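You operate a simulated robot arm through the tools that you are given. There is no shell and no other tool. Be economical: measure what you need, move in short steps, check, and stop when the job is done.

The job below is to be done with a simulated robot arm. You get a single attempt, and the scene is never put back.

TASK
Lock the mould press out and open the fence door.
Fine: dry hands; key to OPEN first, red padlock on the bent peg, try the black button, then draw the slide bar and open up; both levers stay as set; pinch or drop nothing.

It is judged by the outcome, as a careful person would: the job done as asked, and still so three seconds after it is handed in. It fails if anything else is knocked over, pushed out of place, dropped, spilled or broken.

THE ROBOT
A 5-joint arm with a two-finger parallel gripper on a trunk, on a base that drives. Base frame: it is fixed to the floor where the robot stands at the start and does not move with it; the origin is under the middle of the robot, x ahead of it, y to its left, z up. Readings come in mm, degrees, newtons and seconds.
It reaches about 1134 mm from its shoulder. Its first joint turns from -149.0 to 149.0 degrees. Places, roughly: black button [700, 100, 1100]; brass key [700, 0, 1200]; fence door [800, -600, 1000]; key box [700, 100, 1200]; shank of the bent peg [600, 0, 900]; slide bar [700, -200, 1200]. Payload 1.57 kg.
Tool frame: the origin (TCP) lies between the finger pads and is the grasp point; the fingertips stand 30 mm ahead of it; z points along the fingers, y is the line along which they close. Largest opening 110 mm; finger width 24, thickness 12; the body of the gripper, 48 by 112 mm, starts 78 mm behind the TCP.
Orientation is told as [roll, pitch, yaw] about the base's x, y, z axes, in that order, counted from this pose: with the fingers straight down and closing along the base's y, the tool's x points along the base's -x, its y along +y and its z along -z.

THE INTERFACE
- The arm moves only by the tool step_arm. Its argument "rows" is a list that holds one entry, the list of rows, each a list of 7 numbers: the shift along the tool's x, y, z in mm, then the turn, a rotation vector about the tool's x, y, z in degrees, then the finger opening in mm, from 0 to 110. In form: [[[dx, dy, dz, rx, ry, rz, claw], ...]]. A call has 1 to 12 rows; each row is the pose to reach, as a shift and turn from the pose commanded when the call began, along the tool's axes at that moment. Rows are played at 5 a second. More than 50 mm and 8.6 degrees between two rows, or a gripper value outside its range, and nothing of the call is played. Where a pose cannot be reached the arm comes as near as it can. A force on the tool above 90 N (or 10 N above the force at the start of the call, whichever is more), or a blocked arm, ends the call early, and 0.2 s more pass. Each finger travels about 153 mm/s and halts on what it meets, pressing with about 41 N; the grip force reading is that of the motor and also rises with nothing between the fingers. The clock runs only during rows and for 0.2 s after the last one: add rows that repeat a pose to give the fingers time. It gives the time, the measured TCP pose, the force on the tool (base axes), the opening and the grip force at its end, in the units of the frame above (readings bear some noise), with the torque about the TCP (base axes, N m) and any sound that the robot's microphone picked up.
- Cameras (640 x 400 px; columns grow to the right, rows downward): "scene" is now at [27.5, 114.5, 1722.3]; the picture's right is [-0.52, -0.85, 0.00], its down [-0.55, 0.34, -0.76] and it looks along [0.65, -0.40, -0.65] (base axes); focal length 271 px, centre (320, 200). "wrist" rides on the gripper at [70, 16, -141] in the tool frame; the picture's right is [-0.23, 0.97, 0.00], its down [-0.86, -0.20, -0.48] and it looks along [-0.47, -0.11, 0.88] (tool axes); focal length 222 px, centre (320, 200). There is no depth. A picture from a camera that has moved, and an enlarged one, comes with that camera's place and axes in the base frame and with its lens.
- snapshot(camera): a new picture of that camera. The clock stands still meanwhile.
- slide_trunk(by): slides the trunk up (or, below 0, down) by that many mm; the arm and the scene camera ride with it, the base frame stays. It gives what a move gives, with no picture.
- drive_base(legs): drives the robot by 1 to 6 legs, each [ahead, turn to the left] in mm and degrees, along the robot's own axes; the way and the turn of a leg run together, so that a leg with both is an arc; at most 1500 mm and 180 degrees a leg. The arm and the cameras ride along, it lands a little off, and it stops where it bumps. It gives what a move gives.
- turn_head(pan, tilt): turns the head with the scene camera to pan (to the left, within 155 degrees either way) and tilt (down, from -29 to 69), counted from straight ahead of the robot. It gives what a move gives.
- zoom(camera, box): a new picture of the part [left, top, right, bottom] of that camera's present view, enlarged. The clock stands still meanwhile.
- hand_in(): hands the job in; it is judged then, once.

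Go step by step. Nothing tells you exact positions but the pictures and the camera data: compare them with the known pose of the tool, close in by small moves and look again before you grip or let go. The budget is 120 turns and 78 pictures, counting those below and the enlarged ones. Unless the task says otherwise, let go and move clear before handing in, and close with one line.

The tools are called after "Request:" as name(argument=value, ...) on one line, values as JSON. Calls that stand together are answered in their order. step_arm: Moves the arm, as the interface text tells. Its arguments: {"type":"object","properties":{"rows":{"type":"array","items":{"type":"array","items":{"type":"array","items":{"type":"number"}}}}},"required":["rows"]} The other tools are called the same way: slide_trunk (by) slides the trunk up or down; drive_base (legs) drives the base; turn_head (pan, tilt) turns the head that bears the scene camera; snapshot (camera) takes a picture; zoom (camera, box) takes an enlarged picture of a part of a camera's view; hand_in () hands the job in.

At the start:

```text
clock: 0.0
eef_pos: [591.6, -71.8, 998.8]
tcp_rot: [0.0, 0.0, -0.7]
ft_force: [-0.4, -0.7, 0.6]
moment: [0.01, 0.0, 0.0]
width: 109.9
gripper_force: 0.0
trunk travel left (down, up): [-733.0, 237.0]
robot x, y, heading: [-0.5, -12.7, 0.1]
head pan, tilt: [-31.3, 40.3]
```

scene: 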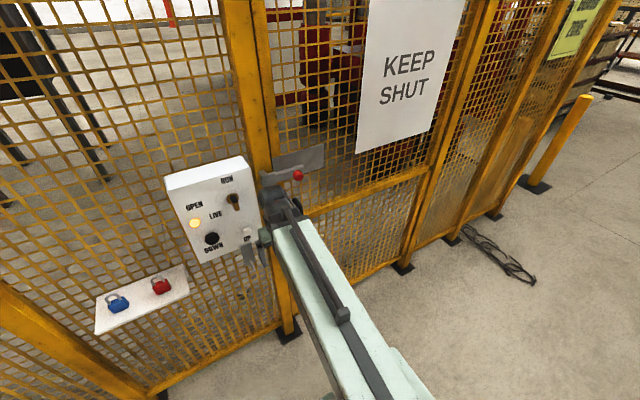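
wrist: 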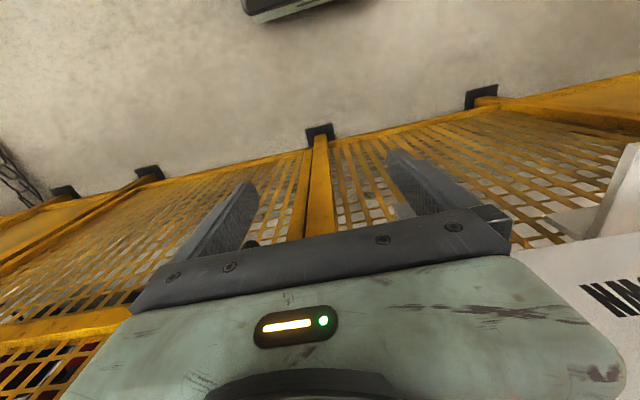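

I see the key box with key, lamp and black button, the shelf with red and blue padlocks, and the fence door with slide bar. I'll look closer at each before moving.

Request:
zoom(camera="scene", box=[150, 130, 342, 250])

Request:
zoom(camera="scene", box=[80, 240, 240, 340])

```text
3.33 times, centred on (246, 190) of scene
camera zoom: at [27.5, 114.5, 1722.3], right [-0.52, -0.85, 0.0], down [-0.55, 0.34, -0.76], along [0.65, -0.4, -0.65], focal length 903 px, centre (567, 233)
```

zoom: 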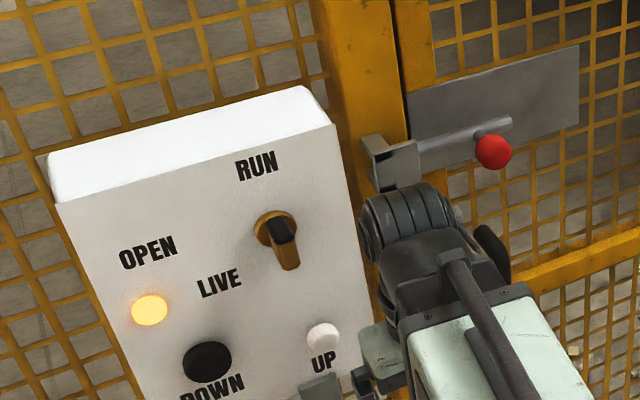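

```text
4.00 times, centred on (160, 290) of scene
camera zoom: at [27.5, 114.5, 1722.3], right [-0.52, -0.85, 0.0], down [-0.55, 0.34, -0.76], along [0.65, -0.4, -0.65], focal length 1083 px, centre (960, -160)
```

zoom: 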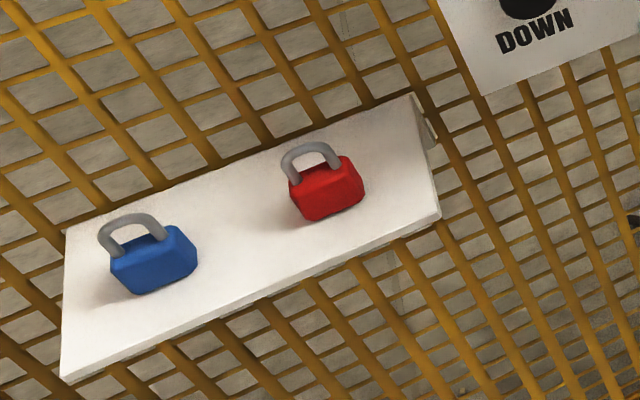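

I'll pull the arm back out of the view and look straight at the panel.

Request:
step_arm(rows=[[[50, 0, 0, 0, 0, 0, 110], [100, 0, 0, 0, 0, 0, 110], [150, 0, 0, 0, 0, 0, 110], [200, -40, 0, 0, 0, 0, 110], [240, -80, 0, 0, 0, 0, 110], [260, -120, 0, 0, 0, 0, 110], [260, -160, 0, 0, 0, 0, 110], [260, -200, 0, 0, 0, 0, 110], [260, -240, 0, 0, 0, 0, 110]]])

Request:
turn_head(pan=0, tilt=42)

Request:
snapshot(camera="scene")

```text
refused: row 4 steps farther than a row can; nothing moved
```

```text
clock: 1.0
eef_pos: [591.1, -72.4, 999.8]
tcp_rot: [0.0, 0.1, -0.6]
ft_force: [0.7, 0.2, 0.0]
moment: [0.0, 0.02, -0.02]
width: 110.0
gripper_force: 0.1
trunk travel left (down, up): [-733.0, 237.0]
robot x, y, heading: [2.9, -16.0, -0.1]
head pan, tilt: [0.0, 42.0]
```

```text
73 pictures are left
camera scene: at [38.6, 158.5, 1719.8], right [0.0, -1.0, 0.0], down [-0.67, 0.0, -0.74], along [0.74, 0.0, -0.67], focal length 271 px, centre (320, 200)
```

scene: 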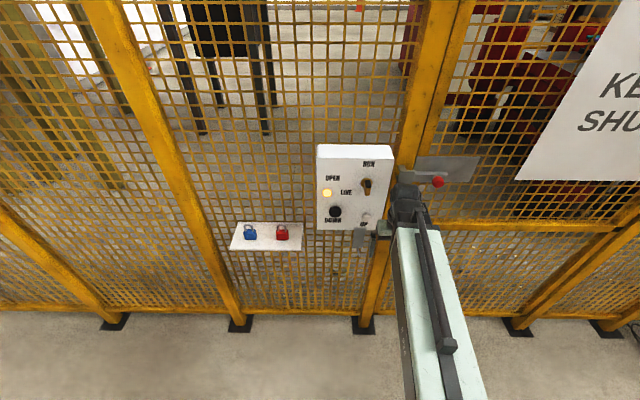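

Next I retract the arm to clear the view.

Request:
step_arm(rows=[[[45, 0, 0, 0, 0, 0, 110], [90, 0, 0, 0, 0, 0, 110], [135, 0, 0, 0, 0, 0, 110], [170, -30, 0, 0, 0, 0, 110], [205, -60, 0, 0, 0, 0, 110], [230, -90, 0, 0, 0, 0, 110], [230, -135, 0, 0, 0, 0, 110], [230, -180, 0, 0, 0, 0, 110], [230, -225, 0, 0, 0, 0, 110], [230, -270, 0, 0, 0, 0, 110]]])

Request:
snapshot(camera="scene")

```text
clock: 3.2
eef_pos: [414.5, -388.3, 1000.1]
tcp_rot: [0.1, 0.1, -0.5]
ft_force: [-0.5, -0.6, -0.2]
moment: [-0.01, 0.02, 0.0]
width: 110.2
gripper_force: 0.0
out of reach, approached as far as the arm can: row 1, 2, 3, 4, 5, 6, 7, 8, 9, 10
trunk travel left (down, up): [-733.0, 237.0]
robot x, y, heading: [-0.1, -10.3, -0.6]
head pan, tilt: [0.0, 42.0]
```

```text
72 pictures are left
camera scene: at [38.7, 158.7, 1719.8], right [0.0, -1.0, 0.0], down [-0.67, 0.0, -0.74], along [0.74, 0.0, -0.67], focal length 271 px, centre (320, 200)
```

scene: 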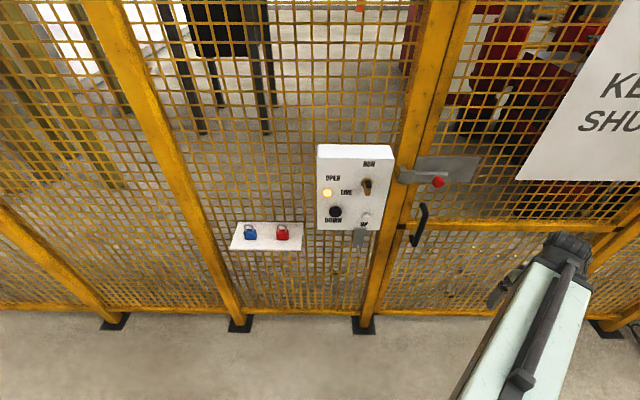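

Request:
zoom(camera="scene", box=[300, 130, 492, 250])

Request:
zoom(camera="scene", box=[320, 200, 400, 250])

```text
3.33 times, centred on (396, 190) of scene
camera zoom: at [38.7, 158.7, 1719.8], right [0.0, -1.0, 0.0], down [-0.67, 0.0, -0.74], along [0.74, 0.0, -0.67], focal length 903 px, centre (67, 233)
```

zoom: 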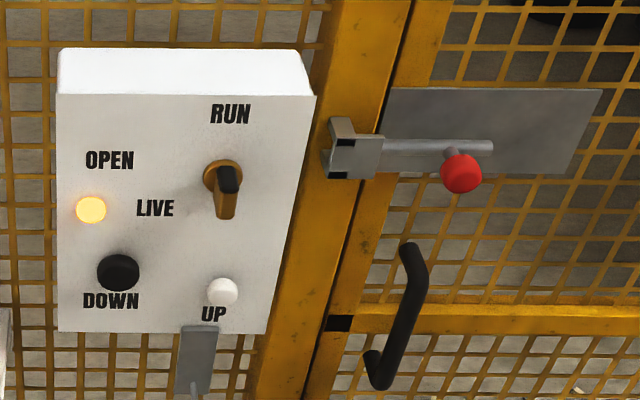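

```text
8.00 times, centred on (360, 225) of scene
camera zoom: at [38.7, 158.7, 1719.8], right [0.0, -1.0, 0.0], down [-0.67, 0.0, -0.74], along [0.74, 0.0, -0.67], focal length 2166 px, centre (0, 0)
```

zoom: 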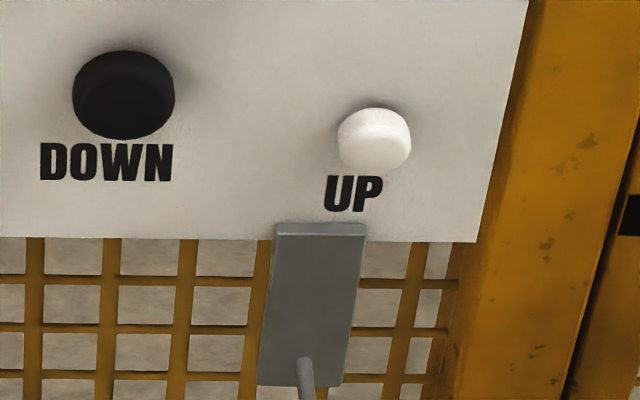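

I'll lower the trunk to see the panel and the bent peg level.

Request:
slide_trunk(by=-550)

Request:
turn_head(pan=-10, tilt=5)

Request:
snapshot(camera="scene")

Request:
zoom(camera="scene", box=[200, 140, 360, 240])

```text
refused: -550 is not a number from -400 to 400
```

```text
clock: 4.2
eef_pos: [413.7, -388.6, 999.9]
tcp_rot: [0.0, 0.2, -0.7]
ft_force: [-0.6, -0.4, 0.0]
moment: [0.0, 0.01, 0.0]
width: 110.0
gripper_force: 0.1
trunk travel left (down, up): [-733.0, 237.0]
robot x, y, heading: [-4.0, -14.6, -0.1]
head pan, tilt: [-10.0, 5.0]
```

```text
69 pictures are left
camera scene: at [45.4, 142.6, 1778.5], right [-0.17, -0.98, 0.0], down [-0.09, 0.02, -1.0], along [0.98, -0.17, -0.09], focal length 271 px, centre (320, 200)
```

scene: 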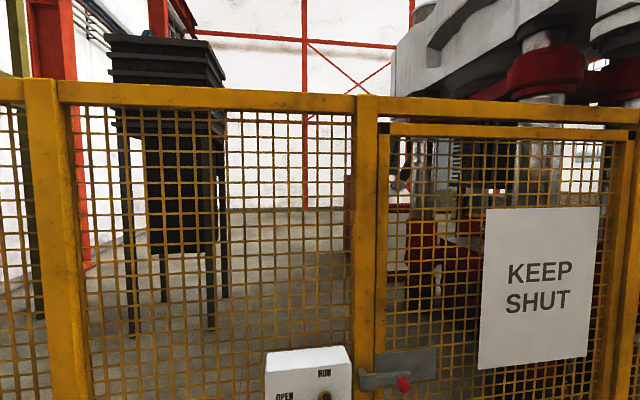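

```text
4.00 times, centred on (280, 190) of scene
camera zoom: at [45.4, 142.6, 1778.5], right [-0.17, -0.98, 0.0], down [-0.09, 0.02, -1.0], along [0.98, -0.17, -0.09], focal length 1083 px, centre (480, 240)
```

zoom: 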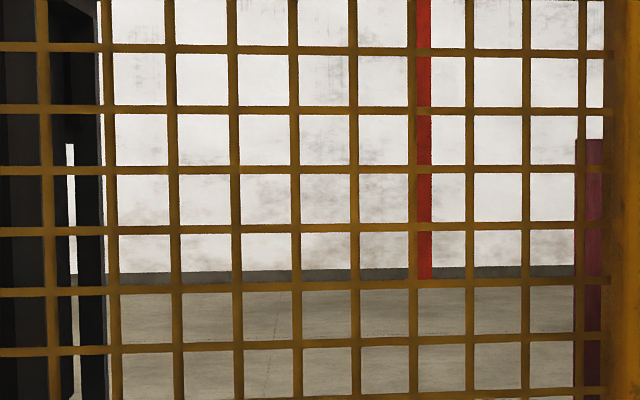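

Request:
slide_trunk(by=-400)

Request:
slide_trunk(by=-200)

Request:
turn_head(pan=-8, tilt=5)

Request:
snapshot(camera="scene")

```text
clock: 8.0
eef_pos: [413.0, -389.3, 599.1]
tcp_rot: [0.1, 0.1, -0.6]
ft_force: [-0.6, 0.0, -0.2]
moment: [-0.01, 0.0, 0.0]
width: 110.0
gripper_force: 0.1
trunk travel left (down, up): [-333.0, 637.0]
robot x, y, heading: [-3.7, -12.1, -0.1]
head pan, tilt: [-10.0, 5.0]
```

```text
clock: 10.2
eef_pos: [412.6, -387.6, 399.8]
tcp_rot: [0.1, 0.1, -0.6]
ft_force: [0.1, 0.1, -0.1]
moment: [-0.04, 0.02, -0.03]
width: 110.2
gripper_force: 0.1
trunk travel left (down, up): [-133.0, 837.0]
robot x, y, heading: [0.2, -15.4, 0.1]
head pan, tilt: [-10.0, 5.0]
```

```text
clock: 10.8
eef_pos: [412.9, -388.5, 400.3]
tcp_rot: [0.2, 0.0, -0.6]
ft_force: [-0.2, 0.4, 0.7]
moment: [0.0, -0.01, -0.01]
width: 109.9
gripper_force: 0.0
trunk travel left (down, up): [-133.0, 837.0]
robot x, y, heading: [-2.2, -10.8, -0.1]
head pan, tilt: [-8.0, 5.0]
```

```text
67 pictures are left
camera scene: at [45.9, 145.7, 1178.6], right [-0.14, -0.99, 0.0], down [-0.09, 0.01, -1.0], along [0.99, -0.14, -0.09], focal length 271 px, centre (320, 200)
```

scene: 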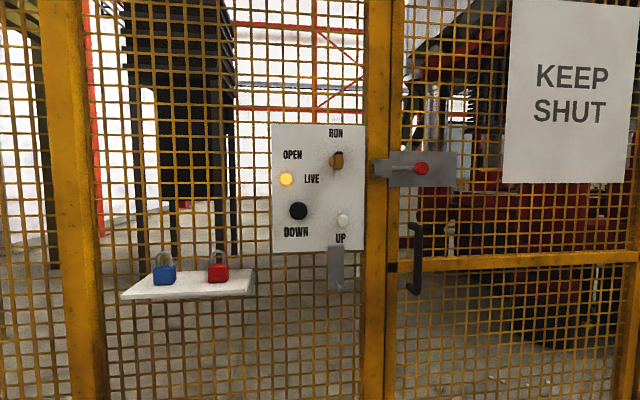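

Request:
zoom(camera="scene", box=[264, 115, 480, 250])

Request:
zoom(camera="scene", box=[290, 225, 386, 305])

Request:
zoom(camera="scene", box=[110, 230, 270, 330])

```text
2.96 times, centred on (372, 182) of scene
camera zoom: at [45.9, 145.7, 1178.6], right [-0.14, -0.99, 0.0], down [-0.09, 0.01, -1.0], along [0.99, -0.14, -0.09], focal length 802 px, centre (166, 252)
```

zoom: 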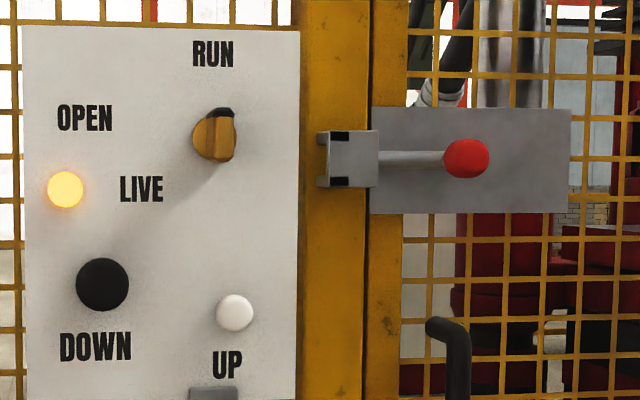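

```text
5.00 times, centred on (338, 265) of scene
camera zoom: at [45.9, 145.7, 1178.6], right [-0.14, -0.99, 0.0], down [-0.09, 0.01, -1.0], along [0.99, -0.14, -0.09], focal length 1354 px, centre (230, -125)
```

zoom: 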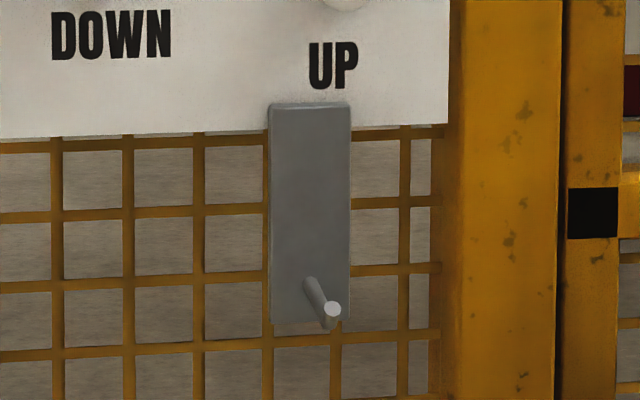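

```text
4.00 times, centred on (190, 280) of scene
camera zoom: at [45.9, 145.7, 1178.6], right [-0.14, -0.99, 0.0], down [-0.09, 0.01, -1.0], along [0.99, -0.14, -0.09], focal length 1083 px, centre (840, -120)
```

zoom: 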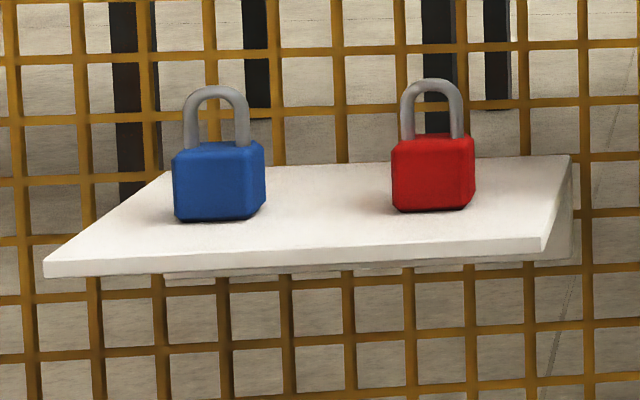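

Positions from the two views: key ≈ (657, 21, 1214), panel face x≈681, DOWN button ≈ (671, 109, 1099), peg base ≈ (672, 19, 925), red lock ≈ (707, 300, 947). I'll back the base off for room and swing the arm to the front.

Request:
drive_base(legs=[[-200, 0]])

Request:
step_arm(rows=[[[-29, 35, 0, 0, 0, 0, 110], [-58, 70, 0, 0, 0, 0, 110], [-88, 105, 0, 0, 0, 0, 110], [-117, 140, 0, 0, 0, 0, 110], [-147, 175, 0, 0, 0, 0, 110], [-159, 215, 0, 0, 0, 0, 110], [-171, 255, 0, 0, 0, 0, 110], [-183, 295, 0, 0, 0, 0, 110], [-195, 335, 0, 0, 0, 0, 110], [-207, 375, 0, 0, 0, 0, 60]]])

```text
clock: 12.4
eef_pos: [211.4, -388.3, 399.5]
tcp_rot: [0.1, 0.1, -0.6]
ft_force: [0.0, -0.1, 0.0]
moment: [0.05, 0.01, 0.02]
width: 109.8
gripper_force: 0.0
trunk travel left (down, up): [-133.0, 837.0]
robot x, y, heading: [-203.1, -9.4, -0.0]
head pan, tilt: [-8.0, 5.0]
```

```text
clock: 14.6
eef_pos: [422.2, -15.1, 399.7]
tcp_rot: [0.1, 0.1, -0.7]
ft_force: [-0.6, 0.4, -0.1]
moment: [0.04, -0.01, -0.01]
width: 59.9
gripper_force: 0.1
trunk travel left (down, up): [-133.0, 837.0]
robot x, y, heading: [-202.6, -11.8, -0.0]
head pan, tilt: [-8.0, 5.0]
```

Request:
step_arm(rows=[[[0, 0, 0, 0, 0, 8, 60], [0, 0, 0, 0, 0, 16, 60], [0, 0, 0, 0, 0, 24, 60], [0, 0, 0, 0, 0, 32, 60], [0, 0, 0, 0, 0, 40, 60], [0, 0, 0, 0, 0, 48, 60], [0, 0, 0, 0, 0, 56, 60], [0, 0, 0, 0, 0, 64, 60], [0, 0, 0, 0, 0, 72, 60], [0, 0, 0, 0, 0, 80, 60], [0, 0, 0, 0, 0, 86, 60], [0, 0, 0, 0, 0, 90, 60]]])

Request:
step_arm(rows=[[[0, 0, 0, 0, 0, 8, 60], [0, 0, 0, 0, 0, 16, 60], [0, 0, 0, 0, 0, 24, 60], [0, 0, 0, 0, 0, 32, 60], [0, 0, 0, 0, 0, 40, 60], [0, 0, 0, 0, 0, 48, 60], [0, 0, 0, 0, 0, 56, 60], [0, 0, 0, 0, 0, 64, 60], [0, 0, 0, 0, 0, 72, 60], [0, 0, 0, 0, 0, 80, 60], [0, 0, 0, 0, 0, 86, 60], [0, 0, 0, 0, 0, 90.7, 60]]])

Request:
step_arm(rows=[[[0, 0, 0, 0, 8, 0, 60], [0, 0, 0, 0, 16, 0, 60], [0, 0, 0, 0, 24, 0, 60], [0, 0, 0, 0, 32, 0, 60], [0, 0, 0, 0, 40, 0, 60], [0, 0, 0, 0, 48, 0, 60], [0, 0, 0, 0, 56, 0, 60], [0, 0, 0, 0, 64, 0, 60], [0, 0, 0, 0, 72, 0, 60], [0, 0, 0, 0, 80, 0, 60], [0, 0, 0, 0, 85, 0, 60], [0, 0, 0, 0, 90, 0, 60]]])

Request:
snapshot(camera="wrist")

```text
clock: 17.2
eef_pos: [421.9, -14.2, 400.3]
tcp_rot: [-0.1, 0.2, -90.7]
ft_force: [0.3, 0.6, 0.4]
moment: [0.05, -0.01, 0.03]
width: 59.9
gripper_force: 0.1
trunk travel left (down, up): [-133.0, 837.0]
robot x, y, heading: [-201.4, -8.9, 0.1]
head pan, tilt: [-8.0, 5.0]
```

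```text
clock: 19.8
eef_pos: [421.5, -17.5, 401.5]
tcp_rot: [-0.3, -0.1, -173.1]
ft_force: [-0.1, 0.2, -0.6]
moment: [-0.03, 0.03, 0.01]
width: 60.0
gripper_force: 0.0
out of reach, approached as far as the arm can: row 11, 12
trunk travel left (down, up): [-133.0, 837.0]
robot x, y, heading: [-201.2, -10.3, -0.0]
head pan, tilt: [-8.0, 5.0]
```

```text
clock: 22.4
eef_pos: [604.1, -42.8, 634.8]
tcp_rot: [-24.8, 89.4, 162.0]
ft_force: [0.8, -0.2, -0.4]
moment: [0.0, -0.01, -0.02]
width: 60.0
gripper_force: 0.0
out of reach, approached as far as the arm can: row 2, 3, 4, 5, 6, 7, 8, 9, 10, 11, 12
trunk travel left (down, up): [-133.0, 837.0]
robot x, y, heading: [-202.2, -12.5, -0.1]
head pan, tilt: [-8.0, 5.0]
```

```text
63 pictures are left
camera wrist: at [467.2, -75.7, 706.6], right [0.11, -0.97, -0.23], down [-0.51, 0.14, -0.85], along [0.85, 0.21, -0.47], focal length 222 px, centre (320, 200)
```

wrist: 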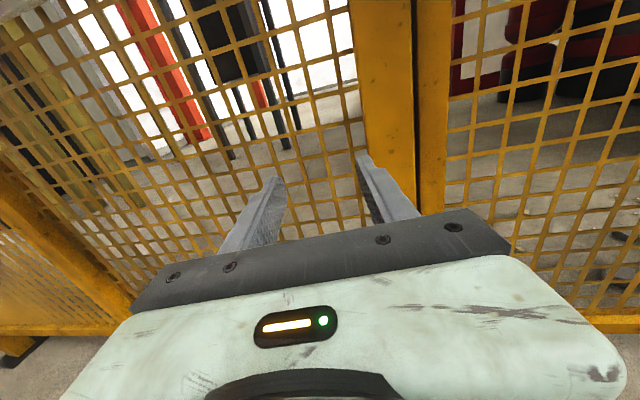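

The arm's axis turns out to sit about 125 mm right of the robot's middle. I'll shift the base left ~157 mm so the arm points squarely at the key.

Request:
drive_base(legs=[[-150, 0], [0, -20], [-459, 0], [0, 20], [550, 0]])

Request:
slide_trunk(by=400)

Request:
slide_trunk(by=180)

Request:
snapshot(camera="wrist")

```text
clock: 31.1
eef_pos: [571.1, 118.0, 635.1]
tcp_rot: [-24.6, 89.3, 162.4]
ft_force: [-0.2, 0.1, -0.5]
moment: [0.0, 0.0, -0.01]
width: 59.9
gripper_force: 0.2
trunk travel left (down, up): [-133.0, 837.0]
robot x, y, heading: [-234.8, 150.9, -0.3]
head pan, tilt: [-8.0, 5.0]
```

```text
clock: 34.9
eef_pos: [571.9, 119.1, 1034.6]
tcp_rot: [-24.7, 89.4, 162.2]
ft_force: [-0.1, -0.6, -0.5]
moment: [0.04, 0.0, 0.03]
width: 59.9
gripper_force: 0.1
trunk travel left (down, up): [-533.0, 437.0]
robot x, y, heading: [-236.9, 151.0, -0.5]
head pan, tilt: [-8.0, 5.0]
```

```text
clock: 36.9
eef_pos: [572.3, 116.6, 1214.9]
tcp_rot: [-24.7, 89.3, 162.4]
ft_force: [0.2, -0.1, -0.4]
moment: [-0.01, 0.04, 0.03]
width: 59.8
gripper_force: 0.1
trunk travel left (down, up): [-713.0, 257.0]
robot x, y, heading: [-234.4, 153.7, -0.3]
head pan, tilt: [-8.0, 5.0]
```

```text
62 pictures are left
camera wrist: at [434.7, 84.2, 1286.5], right [0.12, -0.97, -0.23], down [-0.51, 0.14, -0.85], along [0.85, 0.22, -0.48], focal length 222 px, centre (320, 200)
```

wrist: 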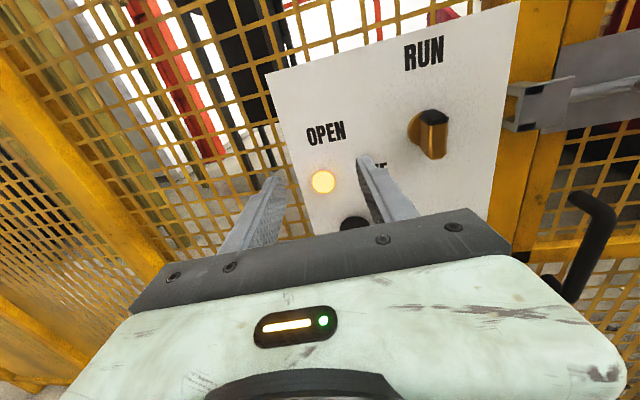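

Request:
step_arm(rows=[[[0, 24, -1, -1.7, 0, 0, 60], [0, 49, -2, -3.4, 0, 0, 60], [0, 73, -3, -5.1, 0, 0, 60], [0, 97, -4, -6.8, 0, 0, 60], [0, 97, -4, -6.8, 0, 0, 60]]])

Request:
snapshot(camera="wrist")

```text
clock: 38.1
eef_pos: [580.2, 19.8, 1215.2]
tcp_rot: [-17.7, 89.4, 162.5]
ft_force: [-0.1, -0.9, 0.5]
moment: [0.03, 0.0, 0.01]
width: 60.0
gripper_force: 0.1
trunk travel left (down, up): [-713.0, 257.0]
robot x, y, heading: [-236.0, 152.2, -0.3]
head pan, tilt: [-8.0, 5.0]
```

```text
61 pictures are left
camera wrist: at [439.2, 3.8, 1286.5], right [0.0, -0.97, -0.23], down [-0.49, 0.2, -0.85], along [0.87, 0.11, -0.48], focal length 222 px, centre (320, 200)
```

wrist: 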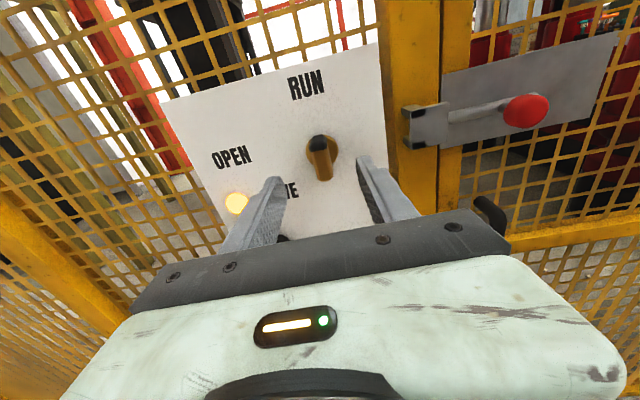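

Request:
zoom(camera="wrist", box=[240, 100, 400, 200])

Request:
zoom(camera="scene", box=[300, 130, 460, 260])

```text
4.00 times, centred on (320, 150) of wrist
camera zoom: at [439.2, 3.8, 1286.5], right [0.0, -0.97, -0.23], down [-0.49, 0.2, -0.85], along [0.87, 0.11, -0.48], focal length 888 px, centre (320, 400)
```

zoom: 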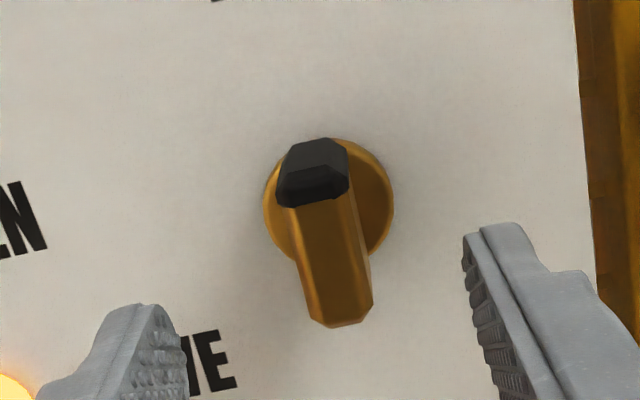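

```text
3.08 times, centred on (380, 195) of scene
camera zoom: at [-188.1, 307.6, 1758.6], right [-0.14, -0.99, 0.0], down [-0.09, 0.01, -1.0], along [0.99, -0.14, -0.09], focal length 833 px, centre (135, 215)
```

zoom: 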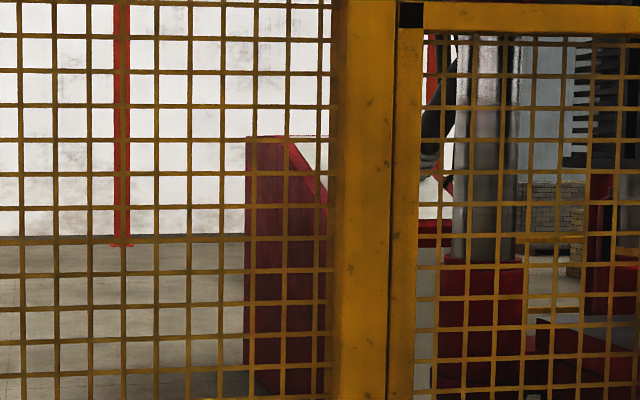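

The key is a bar knob, black tip up at RUN, centred near (678, 18, 1217). I'll advance with fingers open around it.

Request:
step_arm(rows=[[[2, 1, 20, 0, 0, 0, 60], [2, 1, 40, 0, 0, 0, 60], [2, 1, 58, 0, 0, 0, 60], [2, 1, 58, 0, 0, 0, 60]]])

Request:
zoom(camera="wrist", box=[200, 80, 440, 230])

```text
clock: 39.1
eef_pos: [638.4, 21.2, 1214.3]
tcp_rot: [-20.6, 89.4, 159.6]
ft_force: [0.2, -0.3, -0.1]
moment: [0.0, 0.03, 0.03]
width: 60.1
gripper_force: 0.1
trunk travel left (down, up): [-713.0, 257.0]
robot x, y, heading: [-236.1, 150.7, -0.2]
head pan, tilt: [-8.0, 5.0]
```

```text
2.67 times, centred on (320, 155) of wrist
camera zoom: at [497.6, 3.6, 1286.6], right [0.0, -0.97, -0.23], down [-0.49, 0.2, -0.85], along [0.87, 0.11, -0.47], focal length 592 px, centre (320, 320)
```

zoom: 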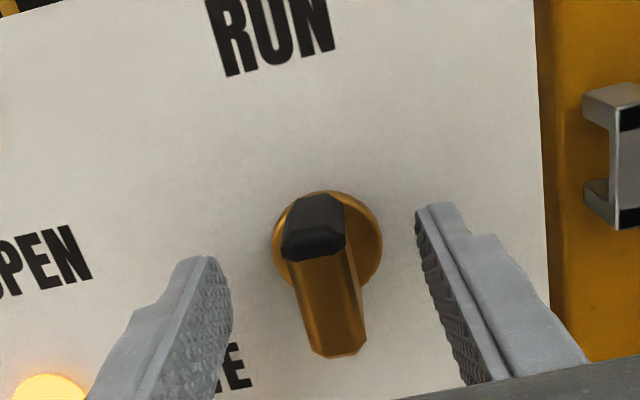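

Request:
step_arm(rows=[[[0, 0, 0, 0, 0, 0, 30], [0, 0, 0, 0, 0, 0, 10], [0, 0, 0, 0, 0, 0, 10], [0, 0, 0, 0, 0, 0, 10]]])

Request:
zoom(camera="wrist", box=[200, 80, 440, 230])

```text
clock: 40.1
eef_pos: [639.2, 19.3, 1215.0]
tcp_rot: [-24.3, 89.4, 155.7]
ft_force: [3.4, -7.3, 4.0]
moment: [-0.22, -0.23, -1.23]
width: 16.4
gripper_force: 31.5
trunk travel left (down, up): [-713.0, 257.0]
robot x, y, heading: [-235.6, 147.6, -0.5]
head pan, tilt: [-8.0, 5.0]
```

```text
2.67 times, centred on (320, 155) of wrist
camera zoom: at [497.4, 1.9, 1286.6], right [0.0, -0.97, -0.23], down [-0.49, 0.2, -0.85], along [0.87, 0.11, -0.47], focal length 592 px, centre (320, 320)
```

zoom: 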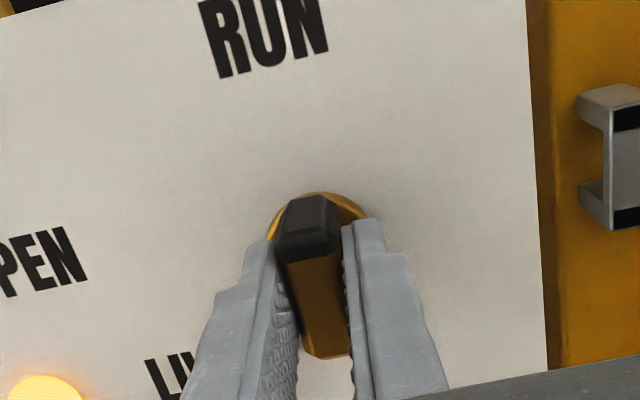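

Request:
step_arm(rows=[[[1, 1, 0, 0, 0, -7, 10], [1, 1, 0, 0, 0, -14, 10], [1, 1, 0, 0, 0, -21, 10], [1, 1, 0, 0, 0, -28, 10], [1, 1, 0, 0, 0, -35, 10], [1, 1, 0, 0, 0, -42, 10]]])

Request:
snapshot(camera="wrist")

```text
clock: 41.5
eef_pos: [638.2, 18.5, 1215.1]
tcp_rot: [89.2, 48.1, -90.4]
ft_force: [-8.4, -1.3, -12.0]
moment: [0.03, 0.02, -1.26]
width: 16.3
gripper_force: 31.5
trunk travel left (down, up): [-713.0, 257.0]
robot x, y, heading: [-235.7, 147.5, -0.2]
head pan, tilt: [-8.0, 5.0]
```

```text
56 pictures are left
camera wrist: at [497.3, 52.9, 1279.7], right [0.01, -0.88, 0.48], down [-0.48, -0.42, -0.77], along [0.88, -0.23, -0.43], focal length 222 px, centre (320, 200)
```

wrist: 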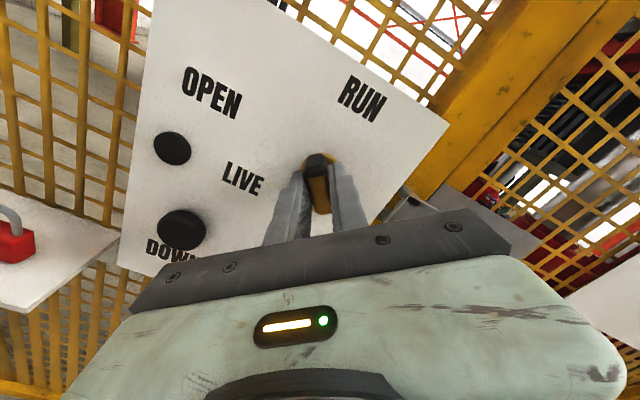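

The LIVE lamp is out and the key turns with the grip. I continue toward OPEN.

Request:
step_arm(rows=[[[0, 0, 0, 0, 0, -7, 10], [0, 0, 0, 0, 0, -14, 10], [0, 0, 0, 0, 0, -21, 10], [0, 0, 0, 0, 0, -28, 10], [0, 0, 0, 0, 0, -35, 10]]])

Request:
snapshot(camera="wrist")

```text
clock: 42.7
eef_pos: [636.8, 19.6, 1214.9]
tcp_rot: [89.4, 13.1, -90.0]
ft_force: [-9.9, 2.9, -15.7]
moment: [-0.02, -0.54, -0.98]
width: 16.3
gripper_force: 32.0
trunk travel left (down, up): [-713.0, 257.0]
robot x, y, heading: [-235.9, 149.5, -0.3]
head pan, tilt: [-8.0, 5.0]
```

```text
55 pictures are left
camera wrist: at [497.1, 82.9, 1248.5], right [0.01, -0.44, 0.9], down [-0.48, -0.79, -0.38], along [0.88, -0.43, -0.22], focal length 222 px, centre (320, 200)
```

wrist: 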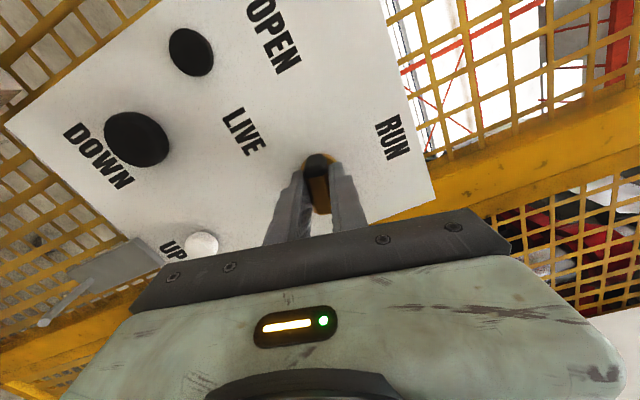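

Request:
step_arm(rows=[[[0, -1, 0, 0, 0, -4, 10], [0, -1, 0, 0, 0, -8, 10], [0, -1, 0, 0, 0, -13, 10], [0, -1, 0, 0, 0, -13, 10]]])

Request:
zoom(camera="wrist", box=[200, 80, 440, 230])

```text
clock: 43.7
eef_pos: [637.9, 19.4, 1214.6]
tcp_rot: [89.4, 0.1, -89.9]
ft_force: [-2.2, 0.4, -6.0]
moment: [-0.03, -0.89, -0.75]
width: 16.2
gripper_force: 31.9
trunk travel left (down, up): [-713.0, 257.0]
robot x, y, heading: [-236.6, 149.7, -0.3]
head pan, tilt: [-8.0, 5.0]
```

```text
2.67 times, centred on (320, 155) of wrist
camera zoom: at [497.0, 88.4, 1233.4], right [0.01, -0.23, 0.97], down [-0.48, -0.86, -0.2], along [0.88, -0.46, -0.12], focal length 592 px, centre (320, 320)
```

zoom: 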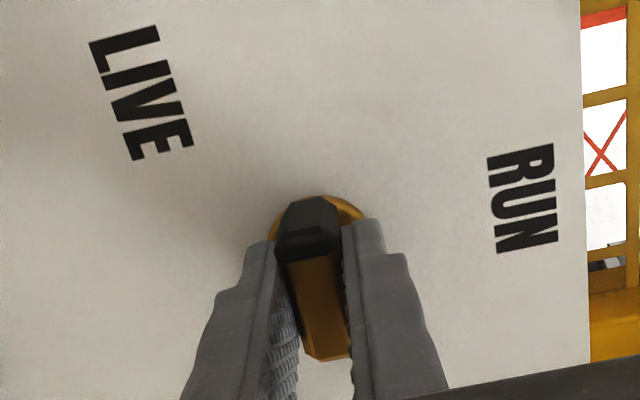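

Request:
step_arm(rows=[[[0, 0, 0, 0, 0, -2, 10], [0, 0, 0, 0, 0, -5, 10], [0, 0, 0, 0, 0, -5, 10]]])

```text
clock: 44.5
eef_pos: [638.0, 19.5, 1215.3]
tcp_rot: [89.4, -4.8, -89.7]
ft_force: [-1.8, 2.3, -4.1]
moment: [0.97, -0.99, -0.2]
width: 17.6
gripper_force: 32.1
trunk travel left (down, up): [-713.0, 257.0]
robot x, y, heading: [-233.8, 152.2, -0.2]
head pan, tilt: [-8.0, 5.0]
```

There is a stop at 90° (the torque rose), so the key is at OPEN. I release and back off.

Request:
step_arm(rows=[[[0, 0, 0, 0, 0, 5, 10], [0, 0, 0, 0, 0, 5, 40], [0, 0, 0, 0, 0, 5, 60], [0, 0, 0, 0, 0, 5, 60], [0, 0, -30, 0, 0, 5, 60], [0, 0, -70, 0, 0, 5, 60], [0, 0, -70, 0, 0, 5, 60]]])

Request:
snapshot(camera="wrist")

```text
clock: 46.1
eef_pos: [567.4, 19.9, 1215.1]
tcp_rot: [89.4, 0.3, -89.8]
ft_force: [-0.5, 0.1, 0.0]
moment: [0.01, -0.02, -0.03]
width: 59.9
gripper_force: 0.1
trunk travel left (down, up): [-713.0, 257.0]
robot x, y, heading: [-233.0, 151.4, -0.4]
head pan, tilt: [-8.0, 5.0]
```

```text
53 pictures are left
camera wrist: at [426.0, 88.0, 1233.6], right [0.01, -0.23, 0.97], down [-0.48, -0.86, -0.2], along [0.88, -0.46, -0.12], focal length 222 px, centre (320, 200)
```

wrist: 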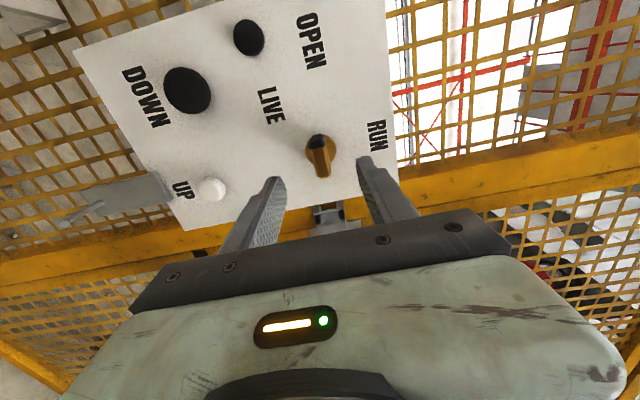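

The key holds at OPEN. Now I spin the hand back upright and shift the base left to face the red padlock.

Request:
step_arm(rows=[[[0, 0, 0, 0, 0, 8, 60], [0, 0, 0, 0, 0, 16, 60], [0, 0, 0, 0, 0, 24, 60], [0, 0, 0, 0, 0, 32, 60], [0, 0, 0, 0, 0, 40, 60], [0, 0, 0, 0, 0, 48, 60], [0, 0, 0, 0, 0, 56, 60], [0, 0, 0, 0, 0, 64, 60], [0, 0, 0, 0, 0, 72, 70], [0, 0, 0, 0, 0, 80, 80], [0, 0, 0, 0, 0, 86, 80], [0, 0, 0, 0, 0, 90, 80]]])

Request:
drive_base(legs=[[-200, 0], [0, -40], [-425, 0], [0, 40], [520, 0]])

Request:
slide_trunk(by=-240)

Request:
snapshot(camera="wrist")

```text
clock: 48.7
eef_pos: [567.9, 19.1, 1216.5]
tcp_rot: [-32.1, 89.4, 148.1]
ft_force: [-0.2, 0.7, -1.0]
moment: [0.03, -0.01, 0.0]
width: 80.1
gripper_force: 0.0
trunk travel left (down, up): [-713.0, 257.0]
robot x, y, heading: [-232.5, 148.4, -0.4]
head pan, tilt: [-8.0, 5.0]
```

```text
clock: 58.8
eef_pos: [566.1, 287.0, 1215.2]
tcp_rot: [-22.6, 89.4, 157.4]
ft_force: [-0.3, -0.6, -0.1]
moment: [-0.03, 0.01, -0.03]
width: 80.0
gripper_force: 0.1
trunk travel left (down, up): [-713.0, 257.0]
robot x, y, heading: [-232.7, 422.9, -0.8]
head pan, tilt: [-8.0, 5.0]
```

```text
clock: 61.3
eef_pos: [566.9, 286.9, 975.8]
tcp_rot: [-22.4, 89.4, 157.6]
ft_force: [-0.8, 0.1, 0.3]
moment: [-0.01, -0.03, -0.02]
width: 79.9
gripper_force: 0.1
trunk travel left (down, up): [-473.0, 497.0]
robot x, y, heading: [-235.9, 423.9, -0.6]
head pan, tilt: [-8.0, 5.0]
```

```text
52 pictures are left
camera wrist: at [425.2, 271.0, 1046.8], right [0.0, -0.97, -0.23], down [-0.49, 0.2, -0.85], along [0.87, 0.11, -0.47], focal length 222 px, centre (320, 200)
```

wrist: 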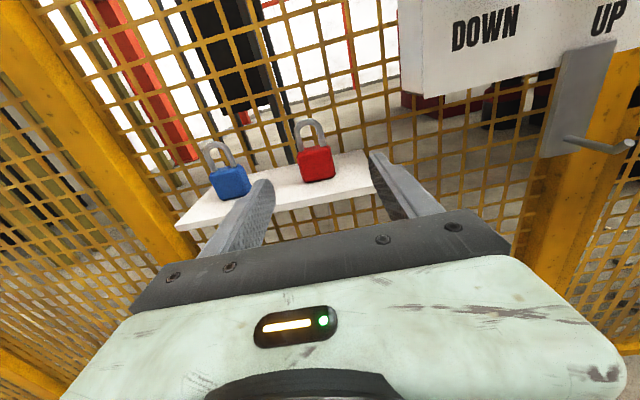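

Request:
zoom(camera="wrist", box=[240, 100, 400, 200])

Request:
zoom(camera="wrist", box=[520, 60, 640, 180])

Request:
snapshot(camera="scene")

```text
4.00 times, centred on (320, 150) of wrist
camera zoom: at [425.2, 271.0, 1046.8], right [0.0, -0.97, -0.23], down [-0.49, 0.2, -0.85], along [0.87, 0.11, -0.47], focal length 888 px, centre (320, 400)
```

zoom: 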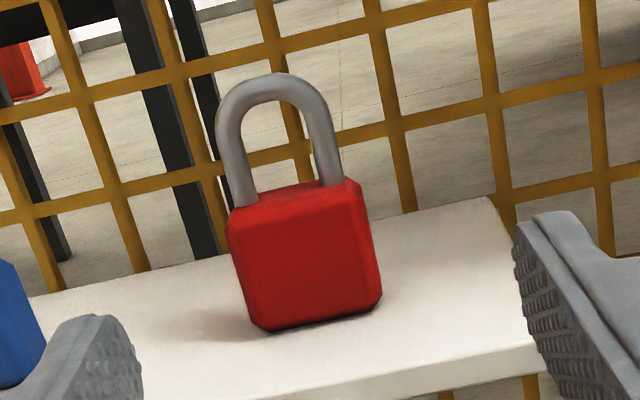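

```text
3.33 times, centred on (580, 120) of wrist
camera zoom: at [425.2, 271.0, 1046.8], right [0.0, -0.97, -0.23], down [-0.49, 0.2, -0.85], along [0.87, 0.11, -0.47], focal length 740 px, centre (-547, 467)
```

zoom: 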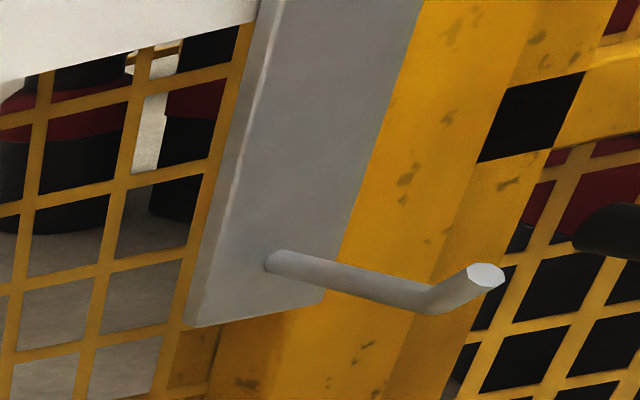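

```text
49 pictures are left
camera scene: at [-188.7, 582.9, 1518.6], right [-0.15, -0.99, 0.0], down [-0.09, 0.01, -1.0], along [0.98, -0.15, -0.09], focal length 271 px, centre (320, 200)
```

scene: 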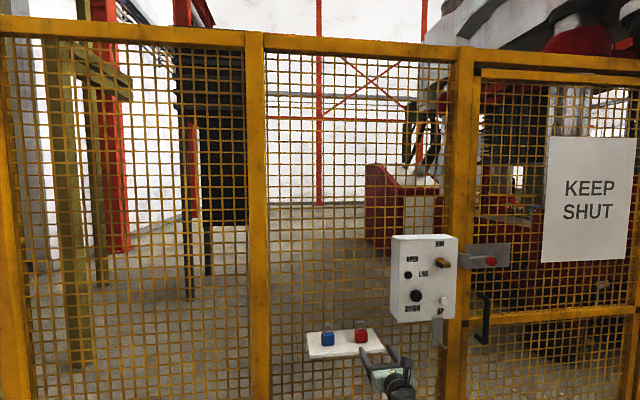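

The lock body's front centre is about (689, 298, 954), well lined up with the hand. I lower and slide forward with open fingers.

Request:
step_arm(rows=[[[-10, -5, 0, 0, 0, 0, 80], [-21, -11, 0, 0, 0, 0, 80], [-21, -11, 30, 0, 0, 0, 80], [-21, -11, 60, 0, 0, 0, 80], [-21, -11, 85, 0, 0, 0, 80], [-21, -11, 85, 0, 0, 0, 80]]])

Request:
zoom(camera="wrist", box=[160, 40, 480, 240])

```text
clock: 62.7
eef_pos: [651.2, 298.2, 975.0]
tcp_rot: [-18.6, 89.3, 161.4]
ft_force: [0.5, 0.4, 0.1]
moment: [0.0, -0.03, 0.01]
width: 80.0
gripper_force: 0.0
out of reach, approached as far as the arm can: row 1, 2, 3, 4, 5, 6
trunk travel left (down, up): [-473.0, 497.0]
robot x, y, heading: [-238.3, 423.6, -0.6]
head pan, tilt: [-8.0, 5.0]
```

```text
2.00 times, centred on (320, 140) of wrist
camera zoom: at [510.5, 281.7, 1046.5], right [0.0, -0.97, -0.23], down [-0.49, 0.2, -0.85], along [0.87, 0.11, -0.48], focal length 444 px, centre (320, 320)
```

zoom: 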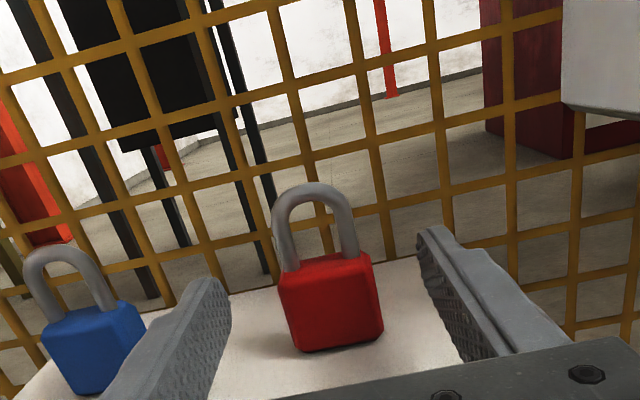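

The arm won't go lower in this pose, so the trunk does it; then the last bit forward.

Request:
slide_trunk(by=-20)

Request:
step_arm(rows=[[[0, 0, 23, 0, 0, 0, 80], [0, 0, 46, 0, 0, 0, 80], [0, 0, 46, 0, 0, 0, 80]]])

Request:
zoom(camera="wrist", box=[160, 40, 480, 240])

```text
clock: 63.4
eef_pos: [650.1, 298.6, 954.6]
tcp_rot: [-18.9, 89.2, 161.2]
ft_force: [-0.3, 0.9, -0.2]
moment: [-0.01, 0.02, -0.03]
width: 79.8
gripper_force: 0.0
trunk travel left (down, up): [-453.0, 517.0]
robot x, y, heading: [-238.8, 427.7, -0.7]
head pan, tilt: [-8.0, 5.0]
```

```text
clock: 64.2
eef_pos: [698.9, 297.3, 955.6]
tcp_rot: [-17.7, 89.3, 162.4]
ft_force: [0.2, -0.2, 0.0]
moment: [0.0, 0.0, -0.02]
width: 80.1
gripper_force: 0.1
trunk travel left (down, up): [-453.0, 517.0]
robot x, y, heading: [-232.3, 426.2, -0.6]
head pan, tilt: [-8.0, 5.0]
```

```text
2.00 times, centred on (320, 140) of wrist
camera zoom: at [557.4, 282.1, 1026.4], right [0.0, -0.97, -0.23], down [-0.49, 0.2, -0.85], along [0.87, 0.11, -0.48], focal length 444 px, centre (320, 320)
```

zoom: 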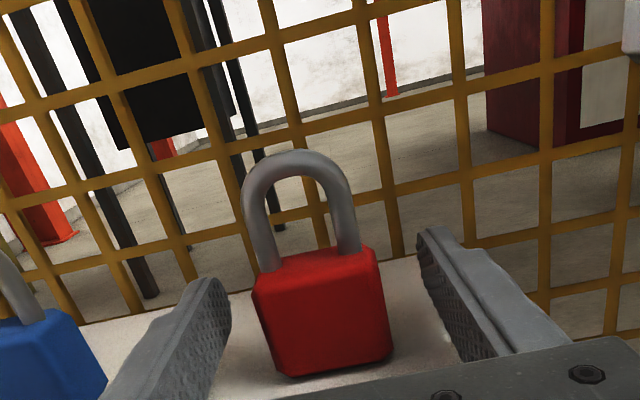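

Request:
step_arm(rows=[[[0, 0, 4, 0, 0, 0, 60], [0, 0, 4, 0, 0, 0, 45], [0, 0, 4, 0, 0, 0, 34], [0, 0, 4, 0, 0, 0, 30], [0, 0, 4, 0, 0, 0, 30]]])

Request:
zoom(camera="wrist", box=[160, 40, 480, 240])

```text
clock: 65.4
eef_pos: [701.3, 298.8, 954.6]
tcp_rot: [-17.2, 89.3, 162.7]
ft_force: [0.8, -0.7, 0.9]
moment: [-0.04, 0.0, 0.04]
width: 43.6
gripper_force: 41.1
trunk travel left (down, up): [-453.0, 517.0]
robot x, y, heading: [-239.2, 425.7, -0.7]
head pan, tilt: [-8.0, 5.0]
```

```text
2.00 times, centred on (320, 140) of wrist
camera zoom: at [561.1, 282.0, 1026.5], right [0.0, -0.97, -0.23], down [-0.49, 0.2, -0.85], along [0.87, 0.11, -0.48], focal length 444 px, centre (320, 320)
```

zoom: 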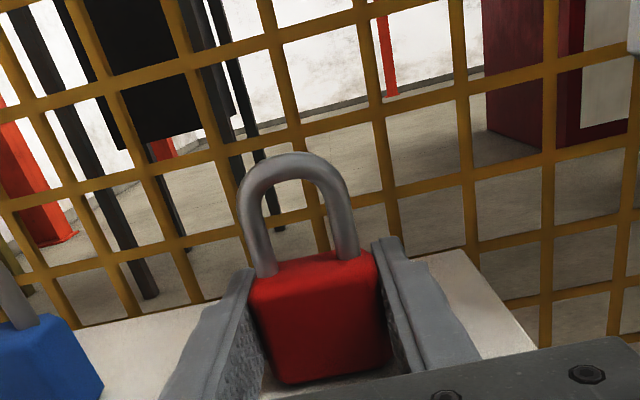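

The red lock is held (43.6 mm). I lift, retract, and drive back over to face the bent peg.

Request:
slide_trunk(by=70)

Request:
step_arm(rows=[[[0, 0, -20, 0, 0, 0, 30], [0, 0, -45, 0, 0, 0, 30], [0, 0, -70, 0, 0, 0, 30], [0, 0, -100, 0, 0, 0, 30], [0, 0, -100, 0, 0, 0, 30]]])

Request:
snapshot(camera="wrist")

```text
clock: 66.5
eef_pos: [701.8, 298.8, 1025.0]
tcp_rot: [-17.1, 89.1, 163.0]
ft_force: [-0.2, -0.1, -1.9]
moment: [0.04, -0.01, -0.01]
width: 43.7
gripper_force: 41.2
trunk travel left (down, up): [-523.0, 447.0]
robot x, y, heading: [-237.5, 427.7, -0.7]
head pan, tilt: [-8.0, 5.0]
```

```text
clock: 67.7
eef_pos: [601.2, 299.1, 1026.0]
tcp_rot: [-22.2, 89.5, 157.8]
ft_force: [0.1, -0.1, -2.1]
moment: [0.03, -0.02, 0.02]
width: 43.4
gripper_force: 41.0
trunk travel left (down, up): [-523.0, 447.0]
robot x, y, heading: [-236.8, 427.3, -0.7]
head pan, tilt: [-8.0, 5.0]
```

```text
45 pictures are left
camera wrist: at [460.9, 282.9, 1096.7], right [0.0, -0.97, -0.23], down [-0.49, 0.2, -0.85], along [0.87, 0.11, -0.47], focal length 222 px, centre (320, 200)
```

wrist: 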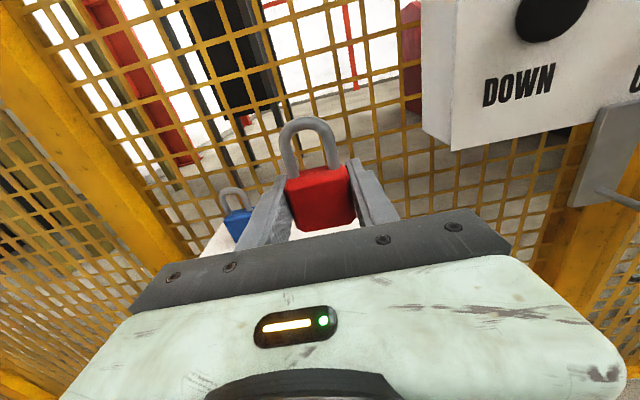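

Request:
drive_base(legs=[[-200, 0], [0, 40], [-439, 0], [0, -39.3], [496, 0]])

Request:
snapshot(camera="wrist")

```text
clock: 77.8
eef_pos: [561.2, 37.6, 1025.8]
tcp_rot: [-22.0, 89.5, 158.9]
ft_force: [-0.1, -0.6, -1.3]
moment: [0.0, -0.02, -0.02]
width: 43.3
gripper_force: 40.4
trunk travel left (down, up): [-523.0, 447.0]
robot x, y, heading: [-280.4, 145.9, -0.2]
head pan, tilt: [-8.0, 5.0]
```

```text
44 pictures are left
camera wrist: at [420.6, 18.4, 1096.8], right [0.01, -0.97, -0.23], down [-0.49, 0.2, -0.85], along [0.87, 0.12, -0.47], focal length 222 px, centre (320, 200)
```

wrist: 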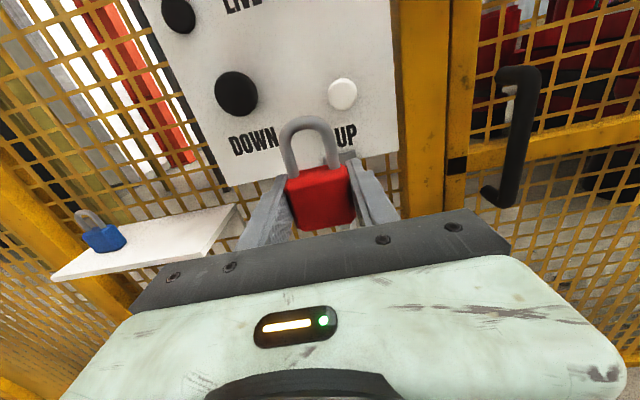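

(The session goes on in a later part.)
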